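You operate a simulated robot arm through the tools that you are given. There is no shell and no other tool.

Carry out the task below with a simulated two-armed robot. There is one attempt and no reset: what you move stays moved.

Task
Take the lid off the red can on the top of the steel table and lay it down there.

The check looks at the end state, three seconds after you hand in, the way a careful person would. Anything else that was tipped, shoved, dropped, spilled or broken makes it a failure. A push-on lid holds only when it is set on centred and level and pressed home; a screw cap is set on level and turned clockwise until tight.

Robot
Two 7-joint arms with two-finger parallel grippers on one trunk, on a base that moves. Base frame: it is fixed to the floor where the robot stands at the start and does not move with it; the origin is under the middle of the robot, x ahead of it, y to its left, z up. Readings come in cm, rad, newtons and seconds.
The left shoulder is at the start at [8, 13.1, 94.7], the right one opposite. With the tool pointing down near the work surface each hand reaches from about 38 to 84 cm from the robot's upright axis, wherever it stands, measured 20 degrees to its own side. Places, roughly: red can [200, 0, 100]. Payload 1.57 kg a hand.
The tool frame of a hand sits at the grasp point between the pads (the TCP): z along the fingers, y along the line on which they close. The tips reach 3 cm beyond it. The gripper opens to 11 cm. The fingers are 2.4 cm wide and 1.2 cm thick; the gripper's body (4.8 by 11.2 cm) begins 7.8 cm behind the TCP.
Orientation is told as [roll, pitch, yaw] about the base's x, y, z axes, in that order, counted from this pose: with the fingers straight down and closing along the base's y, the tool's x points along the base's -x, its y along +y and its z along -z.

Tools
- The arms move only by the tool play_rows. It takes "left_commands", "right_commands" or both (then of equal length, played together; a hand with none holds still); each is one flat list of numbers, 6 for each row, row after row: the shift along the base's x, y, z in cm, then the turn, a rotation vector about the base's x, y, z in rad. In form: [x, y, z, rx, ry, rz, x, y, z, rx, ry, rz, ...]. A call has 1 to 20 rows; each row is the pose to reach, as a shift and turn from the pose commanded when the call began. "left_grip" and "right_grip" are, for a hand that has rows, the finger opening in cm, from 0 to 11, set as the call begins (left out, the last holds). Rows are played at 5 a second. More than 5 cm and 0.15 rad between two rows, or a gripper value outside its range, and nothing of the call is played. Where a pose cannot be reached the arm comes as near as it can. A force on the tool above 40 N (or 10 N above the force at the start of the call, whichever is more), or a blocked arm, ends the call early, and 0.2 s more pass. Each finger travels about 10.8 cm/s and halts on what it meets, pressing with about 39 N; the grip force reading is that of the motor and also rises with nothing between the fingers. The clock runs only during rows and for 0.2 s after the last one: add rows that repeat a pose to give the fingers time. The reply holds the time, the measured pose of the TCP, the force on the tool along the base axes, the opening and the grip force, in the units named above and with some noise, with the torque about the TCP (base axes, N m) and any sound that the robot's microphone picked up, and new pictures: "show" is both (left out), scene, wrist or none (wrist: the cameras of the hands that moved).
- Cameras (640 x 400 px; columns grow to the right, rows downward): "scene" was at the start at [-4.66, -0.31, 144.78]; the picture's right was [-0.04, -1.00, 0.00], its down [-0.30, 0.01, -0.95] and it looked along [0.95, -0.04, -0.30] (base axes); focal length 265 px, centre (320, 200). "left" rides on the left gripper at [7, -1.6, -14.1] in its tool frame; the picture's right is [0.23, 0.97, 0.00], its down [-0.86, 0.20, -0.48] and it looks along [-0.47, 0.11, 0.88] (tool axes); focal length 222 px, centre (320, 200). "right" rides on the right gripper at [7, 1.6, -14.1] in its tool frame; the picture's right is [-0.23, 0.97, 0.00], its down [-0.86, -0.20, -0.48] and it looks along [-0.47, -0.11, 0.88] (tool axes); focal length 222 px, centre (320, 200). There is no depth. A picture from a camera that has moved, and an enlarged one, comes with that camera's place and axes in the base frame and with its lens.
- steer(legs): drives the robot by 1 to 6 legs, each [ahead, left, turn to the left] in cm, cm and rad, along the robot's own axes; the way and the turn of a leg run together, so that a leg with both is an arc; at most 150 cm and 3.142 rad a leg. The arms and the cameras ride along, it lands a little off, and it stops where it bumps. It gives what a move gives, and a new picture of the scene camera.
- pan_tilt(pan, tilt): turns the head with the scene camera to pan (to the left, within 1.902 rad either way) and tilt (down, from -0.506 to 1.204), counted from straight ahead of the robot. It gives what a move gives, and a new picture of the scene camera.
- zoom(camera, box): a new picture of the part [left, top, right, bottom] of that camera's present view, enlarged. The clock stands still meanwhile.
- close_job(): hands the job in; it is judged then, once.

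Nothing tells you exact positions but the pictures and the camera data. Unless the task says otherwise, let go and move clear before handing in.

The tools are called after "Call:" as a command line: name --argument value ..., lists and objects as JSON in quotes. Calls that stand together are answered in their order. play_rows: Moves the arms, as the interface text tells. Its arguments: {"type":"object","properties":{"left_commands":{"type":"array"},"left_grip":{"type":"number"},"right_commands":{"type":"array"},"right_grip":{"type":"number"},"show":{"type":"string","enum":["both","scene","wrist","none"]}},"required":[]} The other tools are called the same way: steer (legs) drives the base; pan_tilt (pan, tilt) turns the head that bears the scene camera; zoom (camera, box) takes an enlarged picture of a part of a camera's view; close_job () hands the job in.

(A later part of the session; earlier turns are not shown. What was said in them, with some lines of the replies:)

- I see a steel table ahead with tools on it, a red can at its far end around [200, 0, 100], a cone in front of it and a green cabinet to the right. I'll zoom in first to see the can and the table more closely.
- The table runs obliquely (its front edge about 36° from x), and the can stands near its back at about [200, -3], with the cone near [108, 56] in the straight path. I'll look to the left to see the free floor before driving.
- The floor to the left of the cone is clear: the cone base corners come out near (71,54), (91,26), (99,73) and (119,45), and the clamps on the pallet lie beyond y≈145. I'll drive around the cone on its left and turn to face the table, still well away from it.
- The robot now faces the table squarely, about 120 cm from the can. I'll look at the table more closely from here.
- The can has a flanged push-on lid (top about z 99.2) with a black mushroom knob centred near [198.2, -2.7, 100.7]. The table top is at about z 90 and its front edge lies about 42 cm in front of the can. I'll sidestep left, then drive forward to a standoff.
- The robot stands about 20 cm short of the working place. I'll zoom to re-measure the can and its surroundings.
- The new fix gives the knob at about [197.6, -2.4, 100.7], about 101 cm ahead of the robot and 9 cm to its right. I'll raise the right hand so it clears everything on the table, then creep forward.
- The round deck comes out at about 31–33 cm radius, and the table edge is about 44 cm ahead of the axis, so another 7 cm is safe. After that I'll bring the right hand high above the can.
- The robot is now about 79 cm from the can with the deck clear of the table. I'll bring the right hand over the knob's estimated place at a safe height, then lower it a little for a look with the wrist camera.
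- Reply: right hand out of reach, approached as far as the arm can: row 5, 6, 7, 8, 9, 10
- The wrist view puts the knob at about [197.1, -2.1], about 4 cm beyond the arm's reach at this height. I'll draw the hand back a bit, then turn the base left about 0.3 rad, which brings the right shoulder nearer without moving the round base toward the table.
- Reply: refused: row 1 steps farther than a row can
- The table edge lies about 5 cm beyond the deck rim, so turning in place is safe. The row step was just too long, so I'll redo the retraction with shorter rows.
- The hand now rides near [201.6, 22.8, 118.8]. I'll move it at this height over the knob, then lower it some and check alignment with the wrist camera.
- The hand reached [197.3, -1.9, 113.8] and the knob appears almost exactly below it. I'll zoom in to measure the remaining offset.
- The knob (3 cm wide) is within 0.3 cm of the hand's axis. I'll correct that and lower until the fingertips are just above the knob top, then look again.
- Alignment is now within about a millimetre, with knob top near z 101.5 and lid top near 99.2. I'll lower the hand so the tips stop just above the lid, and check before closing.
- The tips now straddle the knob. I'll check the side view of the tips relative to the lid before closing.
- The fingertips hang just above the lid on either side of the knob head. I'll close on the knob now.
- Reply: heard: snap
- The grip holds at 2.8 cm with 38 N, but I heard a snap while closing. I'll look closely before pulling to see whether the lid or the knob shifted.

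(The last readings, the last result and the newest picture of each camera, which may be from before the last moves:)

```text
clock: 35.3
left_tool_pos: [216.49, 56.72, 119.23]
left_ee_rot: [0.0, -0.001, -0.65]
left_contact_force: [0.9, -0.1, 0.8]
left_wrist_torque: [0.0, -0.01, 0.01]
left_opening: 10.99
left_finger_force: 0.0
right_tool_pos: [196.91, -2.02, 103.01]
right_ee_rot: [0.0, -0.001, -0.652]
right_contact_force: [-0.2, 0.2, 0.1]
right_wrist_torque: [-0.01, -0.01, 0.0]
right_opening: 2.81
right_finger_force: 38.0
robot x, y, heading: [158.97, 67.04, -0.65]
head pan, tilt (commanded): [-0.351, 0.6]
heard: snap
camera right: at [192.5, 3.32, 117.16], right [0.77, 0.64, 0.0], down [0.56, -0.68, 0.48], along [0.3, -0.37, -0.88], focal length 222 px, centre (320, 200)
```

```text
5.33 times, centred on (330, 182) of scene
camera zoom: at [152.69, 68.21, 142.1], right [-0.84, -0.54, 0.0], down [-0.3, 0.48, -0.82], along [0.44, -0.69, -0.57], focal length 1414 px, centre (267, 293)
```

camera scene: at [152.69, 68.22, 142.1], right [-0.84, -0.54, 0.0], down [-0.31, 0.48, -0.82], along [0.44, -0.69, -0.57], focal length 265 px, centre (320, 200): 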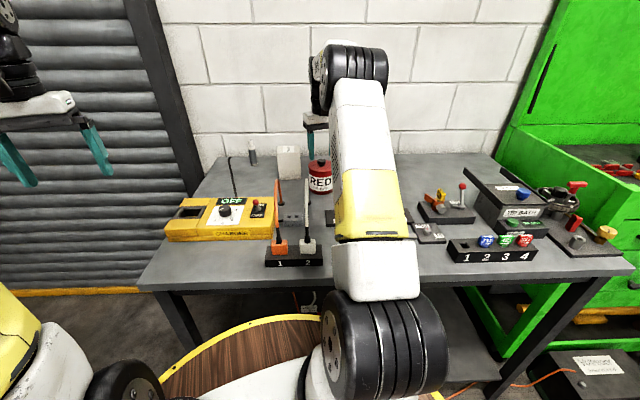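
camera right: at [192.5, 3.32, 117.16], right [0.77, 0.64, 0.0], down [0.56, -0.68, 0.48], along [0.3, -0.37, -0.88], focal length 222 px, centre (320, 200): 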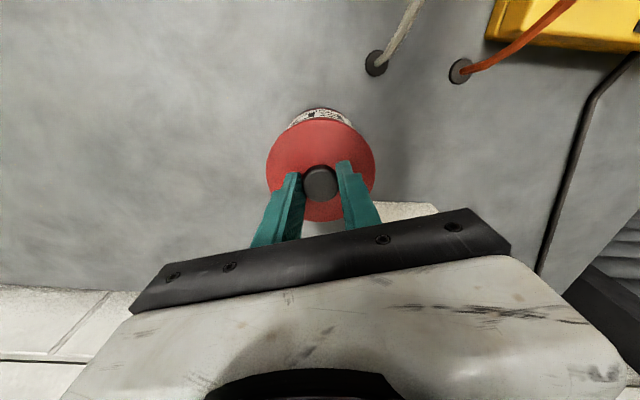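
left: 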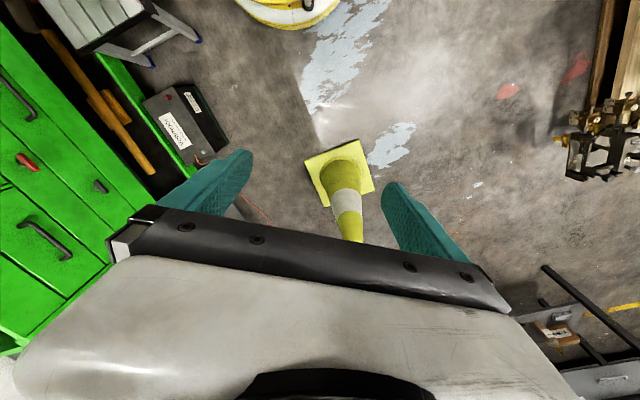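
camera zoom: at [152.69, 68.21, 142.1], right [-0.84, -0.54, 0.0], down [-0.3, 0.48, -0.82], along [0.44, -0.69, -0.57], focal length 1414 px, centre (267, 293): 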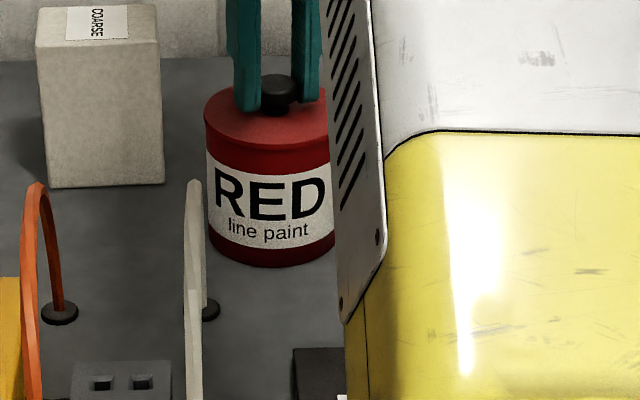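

The knob is held and the lid looks seated and undamaged, so the snap was probably the press-fit letting go. I'll lift slowly by a small amount and watch the force and whether the can stays down.

Call:
play_rows --right_commands '[0, 0, 0.2, 0, 0, 0, 0, 0, 0.4, 0, 0, 0, 0, 0, 0.6, 0, 0, 0, 0, 0, 0.8, 0, 0, 0, 0, 0, 1.0, 0, 0, 0, 0, 0, 1.0, 0, 0, 0]' --show "wrist"

Call:
zoom --camera "scene" --box '[270, 145, 390, 220]'

Call:
zoom --camera "scene" --box '[294, 150, 342, 180]'

```text
clock: 36.7
left_tool_pos: [216.32, 56.71, 119.38]
left_ee_rot: [-0.001, 0.0, -0.651]
left_contact_force: [0.5, 0.2, 0.4]
left_wrist_torque: [0.01, 0.01, -0.01]
left_opening: 11.0
left_finger_force: 0.1
right_tool_pos: [196.82, -2.08, 103.94]
right_ee_rot: [0.001, 0.0, -0.651]
right_contact_force: [-0.3, 0.2, 0.3]
right_wrist_torque: [-0.04, 0.0, 0.0]
right_opening: 2.78
right_finger_force: 38.1
robot x, y, heading: [159.08, 66.91, -0.653]
head pan, tilt (commanded): [-0.351, 0.6]
camera right: at [192.44, 3.23, 118.16], right [0.77, 0.64, 0.0], down [0.56, -0.68, 0.48], along [0.3, -0.37, -0.88], focal length 222 px, centre (320, 200)
```

right: 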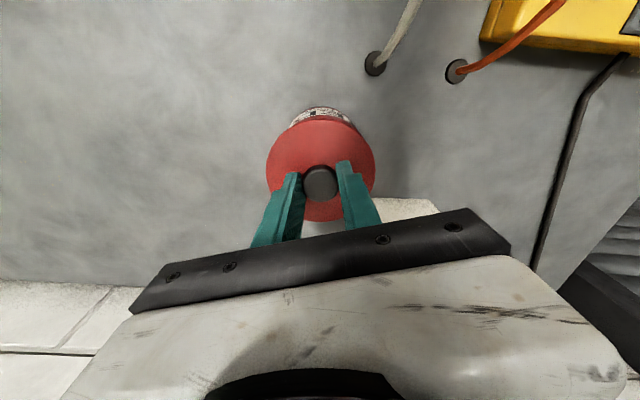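

```text
5.33 times, centred on (330, 182) of scene
camera zoom: at [152.69, 68.21, 142.1], right [-0.84, -0.54, 0.0], down [-0.3, 0.48, -0.82], along [0.44, -0.69, -0.57], focal length 1414 px, centre (267, 293)
```

zoom: 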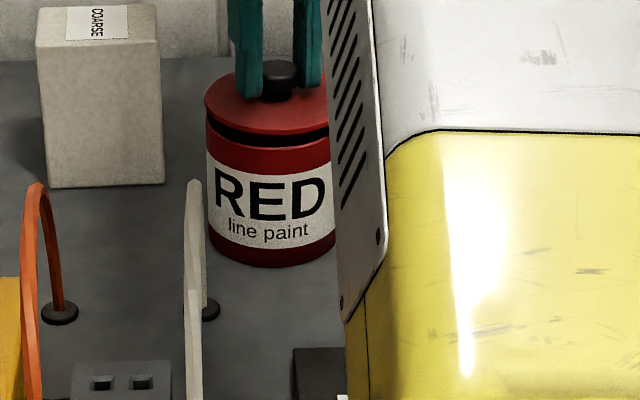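

```text
13.33 times, centred on (318, 165) of scene
camera zoom: at [152.69, 68.21, 142.1], right [-0.84, -0.54, 0.0], down [-0.3, 0.48, -0.82], along [0.44, -0.69, -0.57], focal length 3534 px, centre (347, 667)
```

zoom: 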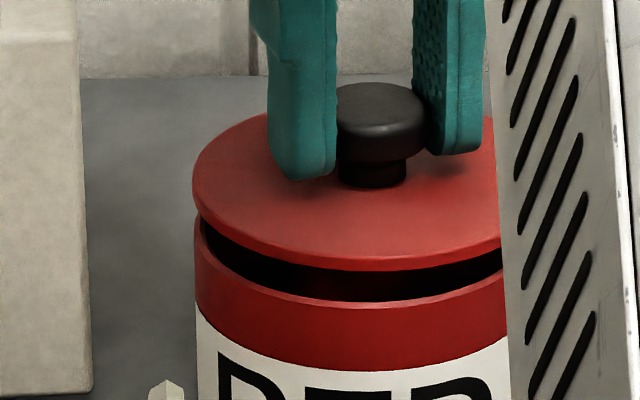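

The lid has come free and the can stays put. I'll lift it about 6 cm more and look at its underside.

Call:
play_rows --right_commands '[0, 0, 1.5, 0, 0, 0, 0, 0, 3, 0, 0, 0, 0, 0, 4.5, 0, 0, 0, 0, 0, 6, 0, 0, 0, 0, 0, 6, 0, 0, 0]' --show "both"

Call:
zoom --camera "scene" --box '[270, 130, 390, 205]'

```text
clock: 37.9
left_tool_pos: [216.24, 56.61, 119.28]
left_ee_rot: [0.0, 0.001, -0.65]
left_contact_force: [0.4, -0.2, 0.0]
left_wrist_torque: [0.01, 0.01, -0.02]
left_opening: 11.01
left_finger_force: 0.1
right_tool_pos: [196.84, -2.12, 110.04]
right_ee_rot: [-0.001, -0.001, -0.651]
right_contact_force: [-0.8, -0.6, -1.3]
right_wrist_torque: [0.01, -0.01, -0.01]
right_opening: 2.8
right_finger_force: 38.5
robot x, y, heading: [158.89, 67.17, -0.654]
head pan, tilt (commanded): [-0.351, 0.6]
camera scene: at [152.69, 68.21, 142.1], right [-0.84, -0.54, 0.0], down [-0.3, 0.48, -0.82], along [0.44, -0.69, -0.57], focal length 265 px, centre (320, 200)
camera right: at [192.44, 3.27, 124.2], right [0.77, 0.64, 0.0], down [0.56, -0.68, 0.48], along [0.3, -0.37, -0.88], focal length 222 px, centre (320, 200)
```

scene: 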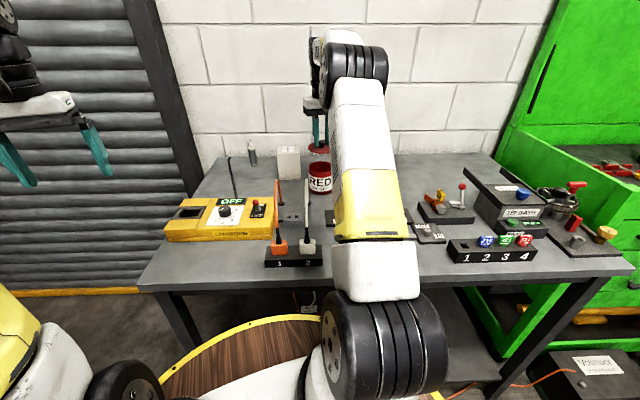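
right: 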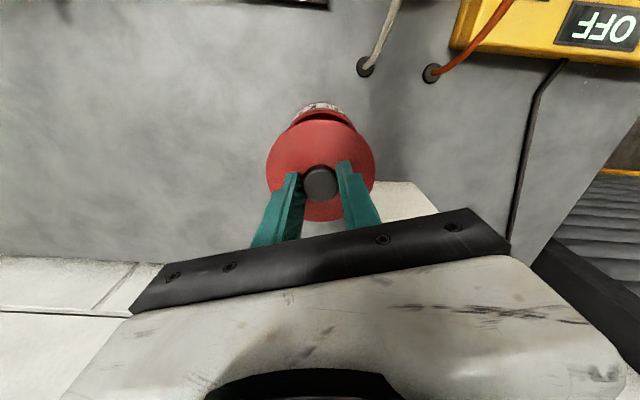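

```text
5.33 times, centred on (330, 168) of scene
camera zoom: at [152.69, 68.21, 142.1], right [-0.84, -0.54, 0.0], down [-0.3, 0.48, -0.82], along [0.44, -0.69, -0.57], focal length 1414 px, centre (267, 373)
```

zoom: 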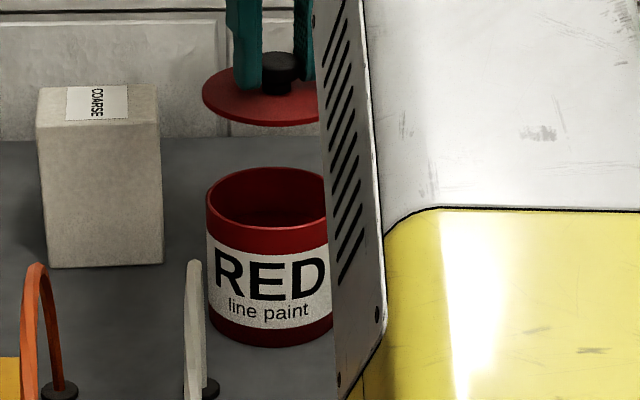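

The lid is a thin plate with the knob, held level, and the can stands undisturbed. I'll carry it about 16 cm to the right of the can, to the bare table spot near [183, -10.5], then check before lowering.

Call:
play_rows --right_commands '[-2.8, -1.7, 0, 0, 0, 0, -5.6, -3.4, 0, 0, 0, 0, -8.3, -5.1, 0, 0, 0, 0, -11, -6.75, 0, 0, 0, 0, -13.7, -8.4, 0, 0, 0, 0, -13.7, -8.4, 0, 0, 0, 0]' --show "both"

```text
clock: 39.3
left_tool_pos: [216.35, 56.54, 119.19]
left_ee_rot: [0.0, -0.001, -0.65]
left_contact_force: [0.0, 0.4, -0.5]
left_wrist_torque: [-0.04, 0.0, 0.03]
left_opening: 11.01
left_finger_force: 0.0
right_tool_pos: [183.09, -10.58, 109.98]
right_ee_rot: [0.0, 0.0, -0.65]
right_contact_force: [0.6, 0.1, -1.0]
right_wrist_torque: [-0.02, -0.04, 0.03]
right_opening: 2.81
right_finger_force: 38.5
robot x, y, heading: [158.89, 67.17, -0.65]
head pan, tilt (commanded): [-0.351, 0.6]
camera scene: at [152.69, 68.21, 142.1], right [-0.84, -0.54, 0.0], down [-0.3, 0.48, -0.82], along [0.44, -0.69, -0.57], focal length 265 px, centre (320, 200)
camera right: at [178.73, -5.06, 124.15], right [0.77, 0.64, 0.0], down [0.56, -0.68, 0.48], along [0.3, -0.37, -0.88], focal length 222 px, centre (320, 200)
```

scene: 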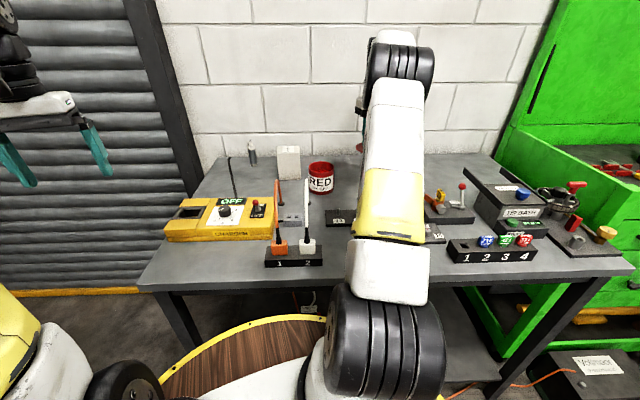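
right: 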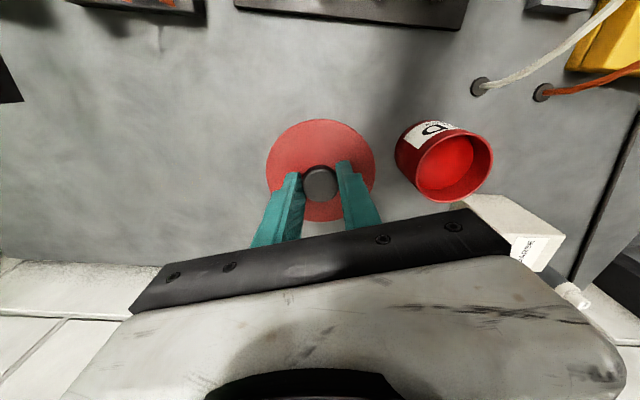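

The spot below the lid is bare table and the open can is well clear to the side. I'll lower the lid to about 1.5 cm above the table.

Call:
play_rows --right_commands '[0, 0, -3, 0, 0, 0, 0, 0, -6, 0, 0, 0, 0, 0, -9, 0, 0, 0, 0, 0, -12, 0, 0, 0, 0, 0, -14.3, 0, 0, 0, 0, 0, -14.3, 0, 0, 0]' --show "both"

Call:
zoom --camera "right" --box '[200, 80, 440, 230]'

```text
clock: 40.7
left_tool_pos: [216.46, 56.77, 119.34]
left_ee_rot: [0.0, 0.001, -0.653]
left_contact_force: [-0.5, -0.8, 0.3]
left_wrist_torque: [0.01, 0.03, 0.01]
left_opening: 10.98
left_finger_force: 0.1
right_tool_pos: [183.3, -10.62, 95.68]
right_ee_rot: [0.002, 0.0, -0.65]
right_contact_force: [0.1, 0.4, -0.4]
right_wrist_torque: [0.02, 0.01, 0.05]
right_opening: 2.8
right_finger_force: 38.4
robot x, y, heading: [158.85, 67.42, -0.648]
head pan, tilt (commanded): [-0.351, 0.6]
camera scene: at [152.69, 68.21, 142.1], right [-0.84, -0.54, 0.0], down [-0.3, 0.48, -0.82], along [0.44, -0.69, -0.57], focal length 265 px, centre (320, 200)
camera right: at [178.82, -5.22, 109.85], right [0.77, 0.64, 0.0], down [0.56, -0.68, 0.48], along [0.3, -0.37, -0.88], focal length 222 px, centre (320, 200)
```

scene: 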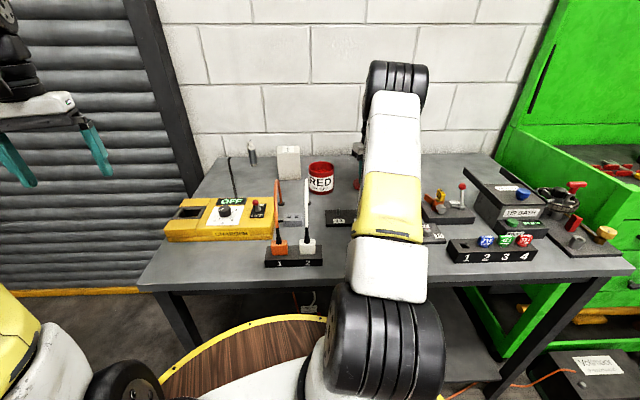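
right: 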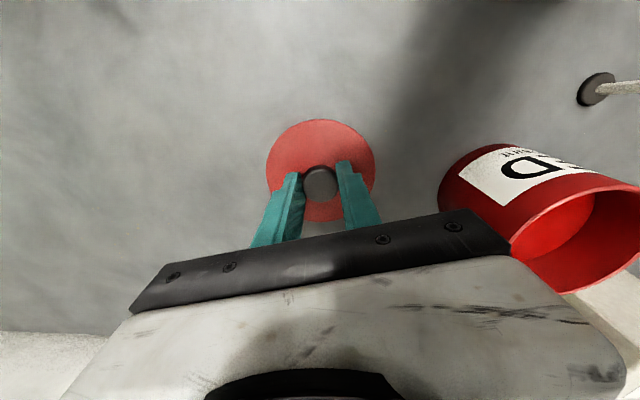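

```text
2.67 times, centred on (320, 155) of right
camera zoom: at [178.82, -5.22, 109.85], right [0.77, 0.64, 0.0], down [0.56, -0.68, 0.48], along [0.3, -0.37, -0.88], focal length 592 px, centre (320, 320)
```

zoom: 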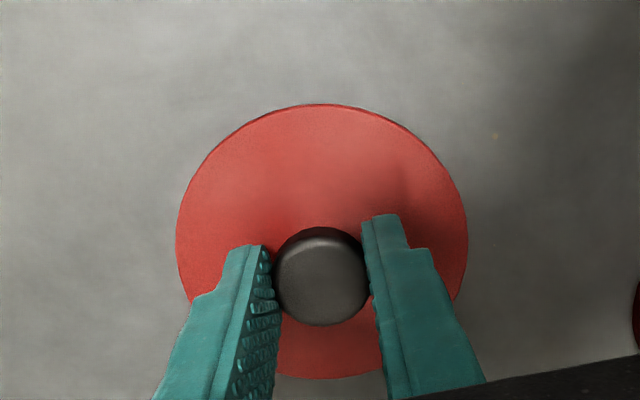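

The lid hangs just above bare table with no contact force yet. I'll lower in small steps and watch for touch-down.

Call:
play_rows --right_commands '[0, 0, -0.3, 0, 0, 0, 0, 0, -0.6, 0, 0, 0, 0, 0, -0.9, 0, 0, 0, 0, 0, -1.2, 0, 0, 0, 0, 0, -1.2, 0, 0, 0]' --show "wrist"

Call:
zoom --camera "right" --box '[240, 80, 400, 180]'

```text
clock: 41.9
left_tool_pos: [216.29, 56.6, 119.27]
left_ee_rot: [0.001, 0.001, -0.65]
left_contact_force: [0.5, 0.2, -0.3]
left_wrist_torque: [-0.01, 0.0, -0.01]
left_opening: 11.0
left_finger_force: 0.1
right_tool_pos: [183.11, -10.65, 94.55]
right_ee_rot: [0.001, 0.002, -0.65]
right_contact_force: [0.0, 0.0, -0.6]
right_wrist_torque: [-0.01, 0.01, 0.02]
right_opening: 2.8
right_finger_force: 38.7
robot x, y, heading: [159.38, 66.96, -0.648]
head pan, tilt (commanded): [-0.351, 0.6]
camera right: at [178.73, -5.18, 108.65], right [0.77, 0.64, 0.0], down [0.56, -0.68, 0.48], along [0.3, -0.37, -0.88], focal length 222 px, centre (320, 200)
```

right: 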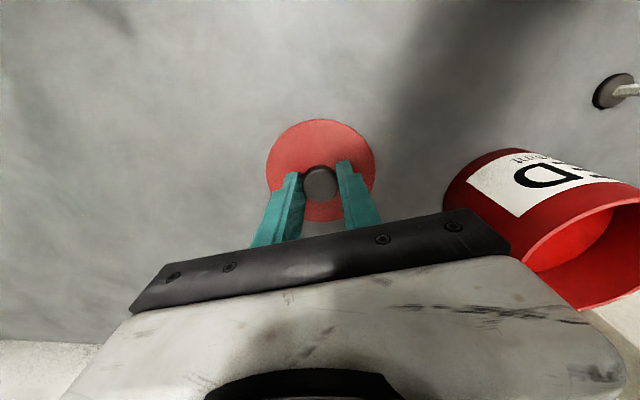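

```text
4.00 times, centred on (320, 130) of right
camera zoom: at [178.73, -5.18, 108.65], right [0.77, 0.64, 0.0], down [0.56, -0.68, 0.48], along [0.3, -0.37, -0.88], focal length 888 px, centre (320, 480)
```

zoom: 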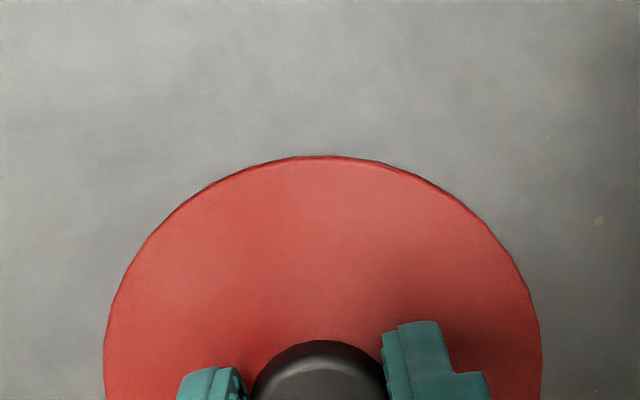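

No contact yet at TCP z 94.5. I'll go on down in 1–2 mm steps.

Call:
play_rows --right_commands '[0, 0, -0.15, 0, 0, 0, 0, 0, -0.3, 0, 0, 0, 0, 0, -0.45, 0, 0, 0, 0, 0, -0.45, 0, 0, 0]' --show "wrist"

```text
clock: 42.9
left_tool_pos: [216.3, 56.76, 119.35]
left_ee_rot: [0.0, -0.002, -0.65]
left_contact_force: [0.8, 0.0, 0.3]
left_wrist_torque: [0.01, 0.03, -0.04]
left_opening: 10.98
left_finger_force: 0.1
right_tool_pos: [183.07, -10.51, 94.31]
right_ee_rot: [-0.001, -0.005, -0.65]
right_contact_force: [0.2, 2.3, 30.2]
right_wrist_torque: [0.19, 0.17, -0.01]
right_opening: 2.78
right_finger_force: 38.6
robot x, y, heading: [159.37, 67.29, -0.653]
head pan, tilt (commanded): [-0.351, 0.6]
camera right: at [178.7, -5.1, 108.47], right [0.77, 0.64, 0.0], down [0.56, -0.67, 0.48], along [0.31, -0.37, -0.88], focal length 222 px, centre (320, 200)
```

right: 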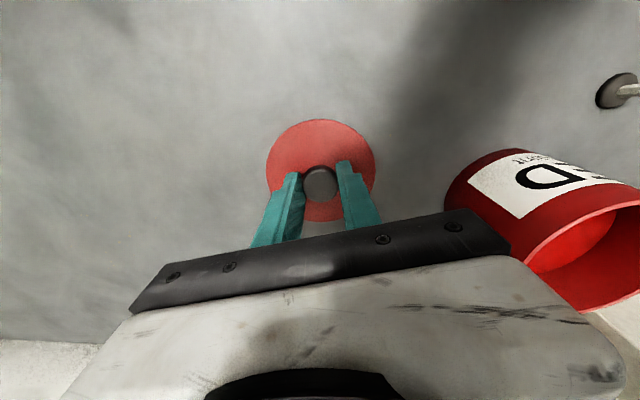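

The lid has touched the table (30 N up at z 94.3). I'll ease the pressure off slightly, then open the fingers.

Call:
play_rows --right_commands '[0, 0, 0.1, 0, 0, 0, 0, 0, 0.2, 0, 0, 0, 0, 0, 0.2, 0, 0, 0]' --show "none"

Call:
play_rows --right_commands '[0, 0, 0, 0, 0, 0, 0, 0, 0, 0, 0, 0, 0, 0, 0, 0, 0, 0, 0, 0, 0, 0, 0, 0]' --right_grip 6 --show "wrist"

```text
clock: 43.7
left_tool_pos: [216.36, 56.73, 119.28]
left_ee_rot: [0.0, -0.002, -0.652]
left_contact_force: [0.0, 0.3, 0.3]
left_wrist_torque: [0.01, 0.02, 0.02]
left_opening: 11.01
left_finger_force: 0.0
right_tool_pos: [183.1, -10.54, 94.23]
right_ee_rot: [-0.001, -0.003, -0.652]
right_contact_force: [4.1, -9.3, 26.8]
right_wrist_torque: [-0.34, -0.16, -0.02]
right_opening: 2.79
right_finger_force: 38.6
robot x, y, heading: [158.97, 67.32, -0.649]
head pan, tilt (commanded): [-0.351, 0.6]
```

```text
clock: 44.7
left_tool_pos: [216.36, 56.7, 119.18]
left_ee_rot: [0.0, 0.001, -0.652]
left_contact_force: [0.2, -0.1, 0.3]
left_wrist_torque: [0.04, 0.02, -0.01]
left_opening: 11.01
left_finger_force: 0.1
right_tool_pos: [183.09, -10.53, 94.11]
right_ee_rot: [0.0, 0.002, -0.651]
right_contact_force: [-0.4, 0.4, -0.1]
right_wrist_torque: [0.0, 0.01, -0.02]
right_opening: 6.01
right_finger_force: 0.0
robot x, y, heading: [158.92, 67.03, -0.656]
head pan, tilt (commanded): [-0.351, 0.6]
camera right: at [178.69, -5.08, 108.31], right [0.77, 0.64, 0.0], down [0.56, -0.68, 0.48], along [0.3, -0.37, -0.88], focal length 222 px, centre (320, 200)
```

right: 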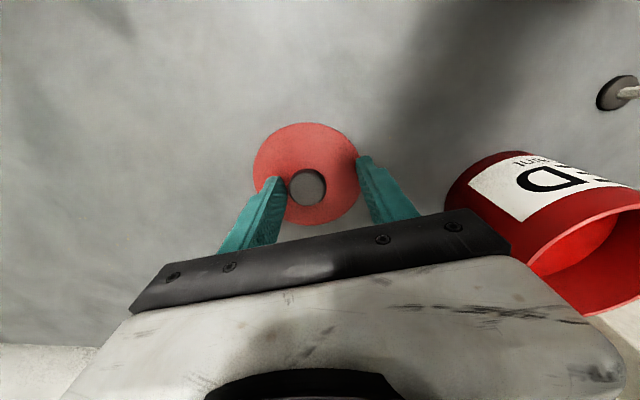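

The fingers have opened; the lid slid a little to the left as they did. I'll zoom to see whether it lies flat and free of the fingers.

Call:
zoom --camera "right" --box '[220, 100, 400, 250]'

Call:
zoom --camera "scene" --box '[310, 120, 400, 190]'

```text
2.67 times, centred on (310, 175) of right
camera zoom: at [178.69, -5.08, 108.31], right [0.77, 0.64, 0.0], down [0.56, -0.68, 0.48], along [0.3, -0.37, -0.88], focal length 592 px, centre (347, 267)
```

zoom: 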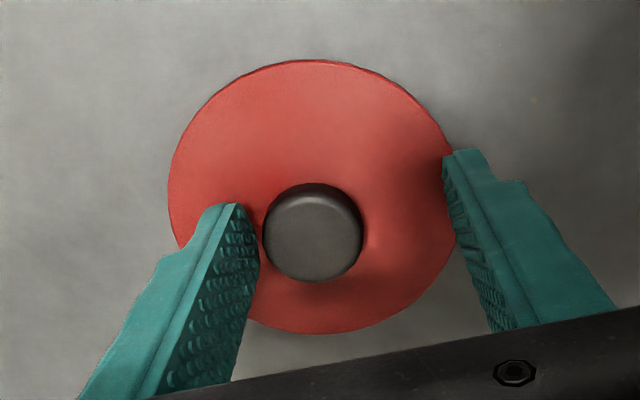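

```text
5.71 times, centred on (355, 155) of scene
camera zoom: at [152.69, 68.21, 142.1], right [-0.84, -0.54, 0.0], down [-0.3, 0.48, -0.82], along [0.44, -0.69, -0.57], focal length 1515 px, centre (120, 457)
```

zoom: 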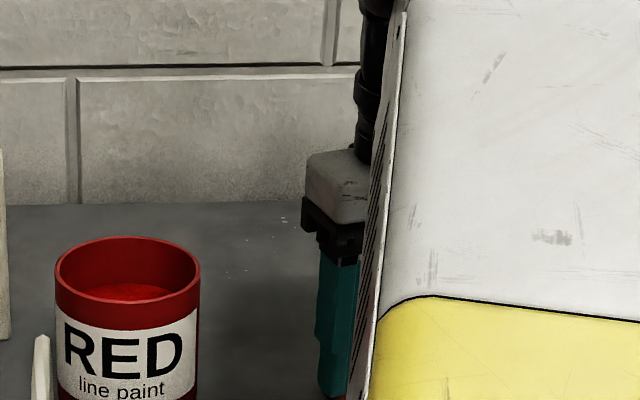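

The lid lies flat on the table but the knob is close to one finger. I'll centre the hand around the knob by about 1 cm before lifting straight up.

Call:
play_rows --right_commands '[-0.2, -0.26, 0, 0, 0, 0, -0.4, -0.53, 0, 0, 0, 0, -0.55, -0.73, 0, 0, 0, 0, -0.55, -0.73, 0, 0, 0, 0]' --show "wrist"

Call:
zoom --camera "right" --box '[220, 100, 400, 250]'

```text
clock: 45.7
left_tool_pos: [216.47, 56.61, 119.23]
left_ee_rot: [0.0, 0.0, -0.648]
left_contact_force: [-0.3, 0.2, 0.1]
left_wrist_torque: [0.01, 0.02, -0.01]
left_opening: 11.01
left_finger_force: 0.1
right_tool_pos: [182.59, -11.13, 94.31]
right_ee_rot: [0.0, 0.0, -0.653]
right_contact_force: [0.1, 0.2, 0.2]
right_wrist_torque: [0.0, -0.05, -0.03]
right_opening: 6.01
right_finger_force: 0.0
robot x, y, heading: [158.93, 67.25, -0.657]
head pan, tilt (commanded): [-0.351, 0.6]
camera right: at [178.18, -5.78, 108.42], right [0.77, 0.64, 0.0], down [0.56, -0.68, 0.48], along [0.3, -0.37, -0.88], focal length 222 px, centre (320, 200)
```

right: 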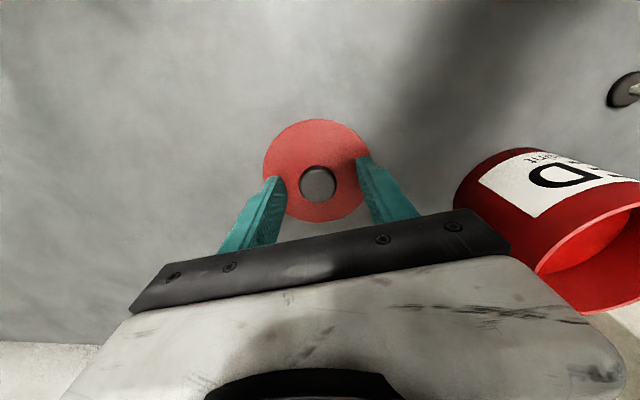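

```text
2.67 times, centred on (310, 175) of right
camera zoom: at [178.18, -5.78, 108.42], right [0.77, 0.64, 0.0], down [0.56, -0.68, 0.48], along [0.3, -0.37, -0.88], focal length 592 px, centre (347, 267)
```

zoom: 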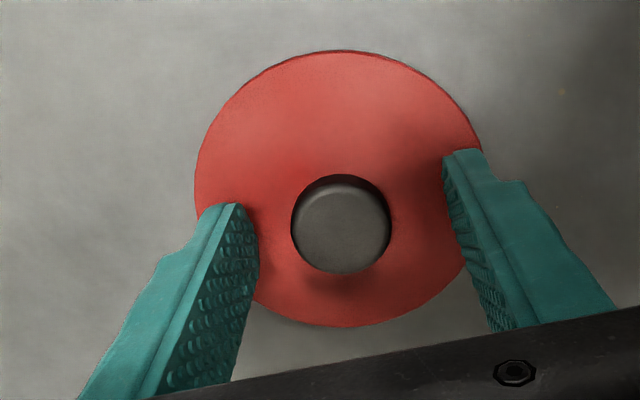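

The knob is now free between the fingers and the lid lies still. I'll lift straight up.

Call:
play_rows --right_commands '[0, 0, 1.5, 0, 0, 0, 0, 0, 3, 0, 0, 0, 0, 0, 6, 0, 0, 0, 0, 0, 10, 0, 0, 0, 0, 0, 14, 0, 0, 0, 0, 0, 18, 0, 0, 0, 0, 0, 18, 0, 0, 0]' --show "both"

```text
clock: 47.3
left_tool_pos: [216.37, 56.65, 119.24]
left_ee_rot: [0.001, 0.001, -0.649]
left_contact_force: [0.2, 0.4, -0.3]
left_wrist_torque: [0.01, -0.03, 0.0]
left_opening: 11.01
left_finger_force: 0.2
right_tool_pos: [182.69, -11.3, 112.36]
right_ee_rot: [0.001, 0.0, -0.651]
right_contact_force: [0.9, -0.9, 0.7]
right_wrist_torque: [0.02, -0.04, -0.02]
right_opening: 6.01
right_finger_force: 0.1
robot x, y, heading: [158.69, 67.34, -0.651]
head pan, tilt (commanded): [-0.351, 0.6]
camera scene: at [152.69, 68.21, 142.1], right [-0.84, -0.54, 0.0], down [-0.3, 0.48, -0.82], along [0.44, -0.69, -0.57], focal length 265 px, centre (320, 200)
camera right: at [178.24, -5.95, 126.51], right [0.77, 0.64, 0.0], down [0.56, -0.68, 0.48], along [0.3, -0.37, -0.88], focal length 222 px, centre (320, 200)
```

scene: 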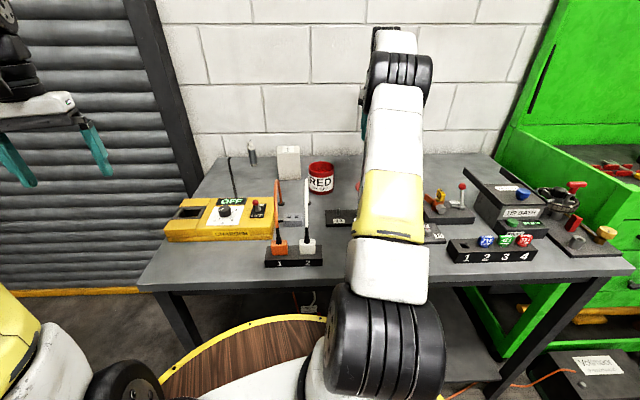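
right: 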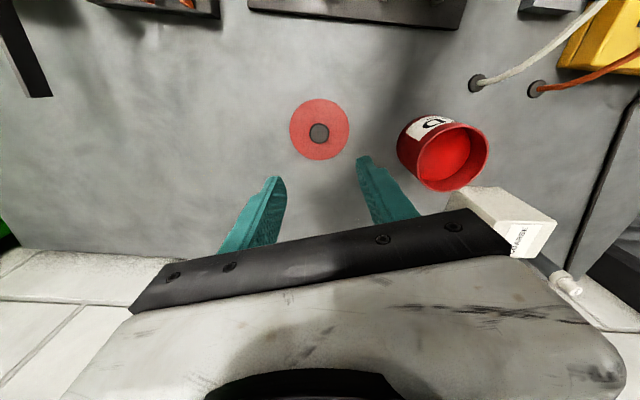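

The lid lies flat, knob up, beside the standing open can. I'll draw the right hand back and up, away from everything, and then check the scene.

Call:
play_rows --right_commands '[-1.2, 3.8, 1.5, 0, 0, 0, -2.4, 7.6, 3, 0, 0, 0, -3.6, 11.4, 4.5, 0, 0, 0, -4.8, 15.2, 6, 0, 0, 0, -6, 19, 7.5, 0, 0, 0, -7.2, 22.8, 9, 0, 0, 0, -7.2, 22.8, 9, 0, 0, 0]' --show "both"

Call:
zoom --camera "scene" --box '[150, 120, 470, 320]'

```text
clock: 48.9
left_tool_pos: [216.45, 56.8, 119.18]
left_ee_rot: [0.001, -0.003, -0.651]
left_contact_force: [1.3, 0.4, 0.0]
left_wrist_torque: [0.01, -0.01, 0.03]
left_opening: 11.0
left_finger_force: 0.0
right_tool_pos: [175.1, 11.53, 121.39]
right_ee_rot: [0.0, -0.001, -0.651]
right_contact_force: [0.0, 0.1, 0.3]
right_wrist_torque: [-0.02, 0.01, 0.03]
right_opening: 5.98
right_finger_force: 0.1
robot x, y, heading: [158.97, 67.13, -0.653]
head pan, tilt (commanded): [-0.351, 0.6]
camera scene: at [152.68, 68.22, 142.1], right [-0.84, -0.54, 0.0], down [-0.3, 0.48, -0.83], along [0.44, -0.69, -0.57], focal length 265 px, centre (320, 200)
camera right: at [170.82, 16.97, 135.4], right [0.77, 0.64, 0.0], down [0.56, -0.68, 0.48], along [0.3, -0.37, -0.88], focal length 222 px, centre (320, 200)
```

scene: 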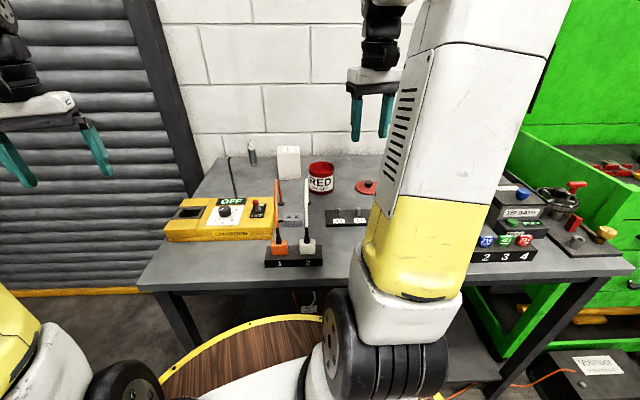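
right: 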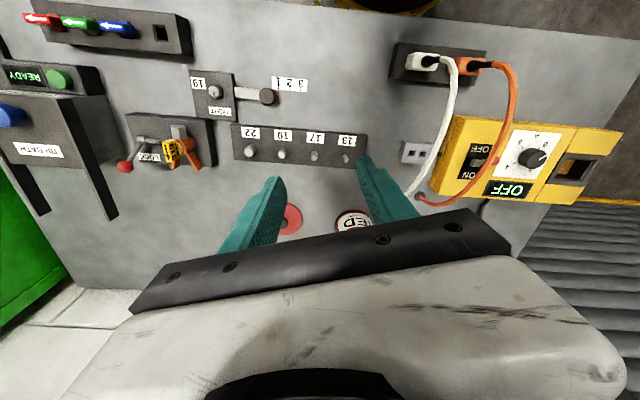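

```text
2.00 times, centred on (310, 220) of scene
camera zoom: at [152.68, 68.22, 142.1], right [-0.84, -0.54, 0.0], down [-0.3, 0.48, -0.83], along [0.44, -0.69, -0.57], focal length 530 px, centre (340, 160)
```

zoom: 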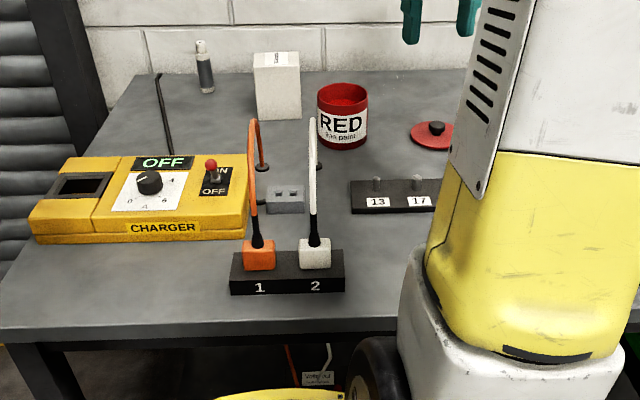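

The lid lies on the table to the right of the open can and everything else seems in its place. One last close look at the lid and the can before handing in.

Call:
zoom --camera "scene" --box '[300, 145, 396, 205]'

```text
6.67 times, centred on (348, 175) of scene
camera zoom: at [152.68, 68.22, 142.1], right [-0.84, -0.54, 0.0], down [-0.3, 0.48, -0.83], along [0.44, -0.69, -0.57], focal length 1767 px, centre (133, 367)
```

zoom: 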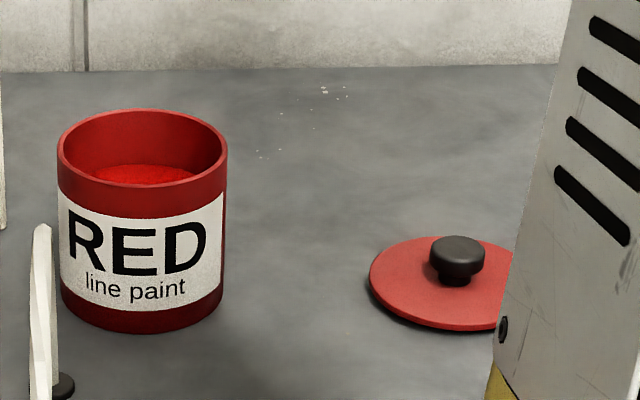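

The can stands open and upright with its paint in it, the lid lies flat with its knob up on the steel table, and the hands are empty and clear. I'm handing in.

Call:
close_job

```text
The job is handed in.
```

The lid is off the red can and lies flat, knob up, on the steel table about 16 cm to the right of the can.

The can is still upright in its place with the paint in it. In the last pictures nothing else on the table had been moved or tipped. Both hands are empty and clear, and the job is handed in. The reply to the hand-in gave no verdict.

I heard a snap as the gripper closed on the knob. The lid then lifted off with almost no force and looked undamaged, so I took it to be the press fit letting go.
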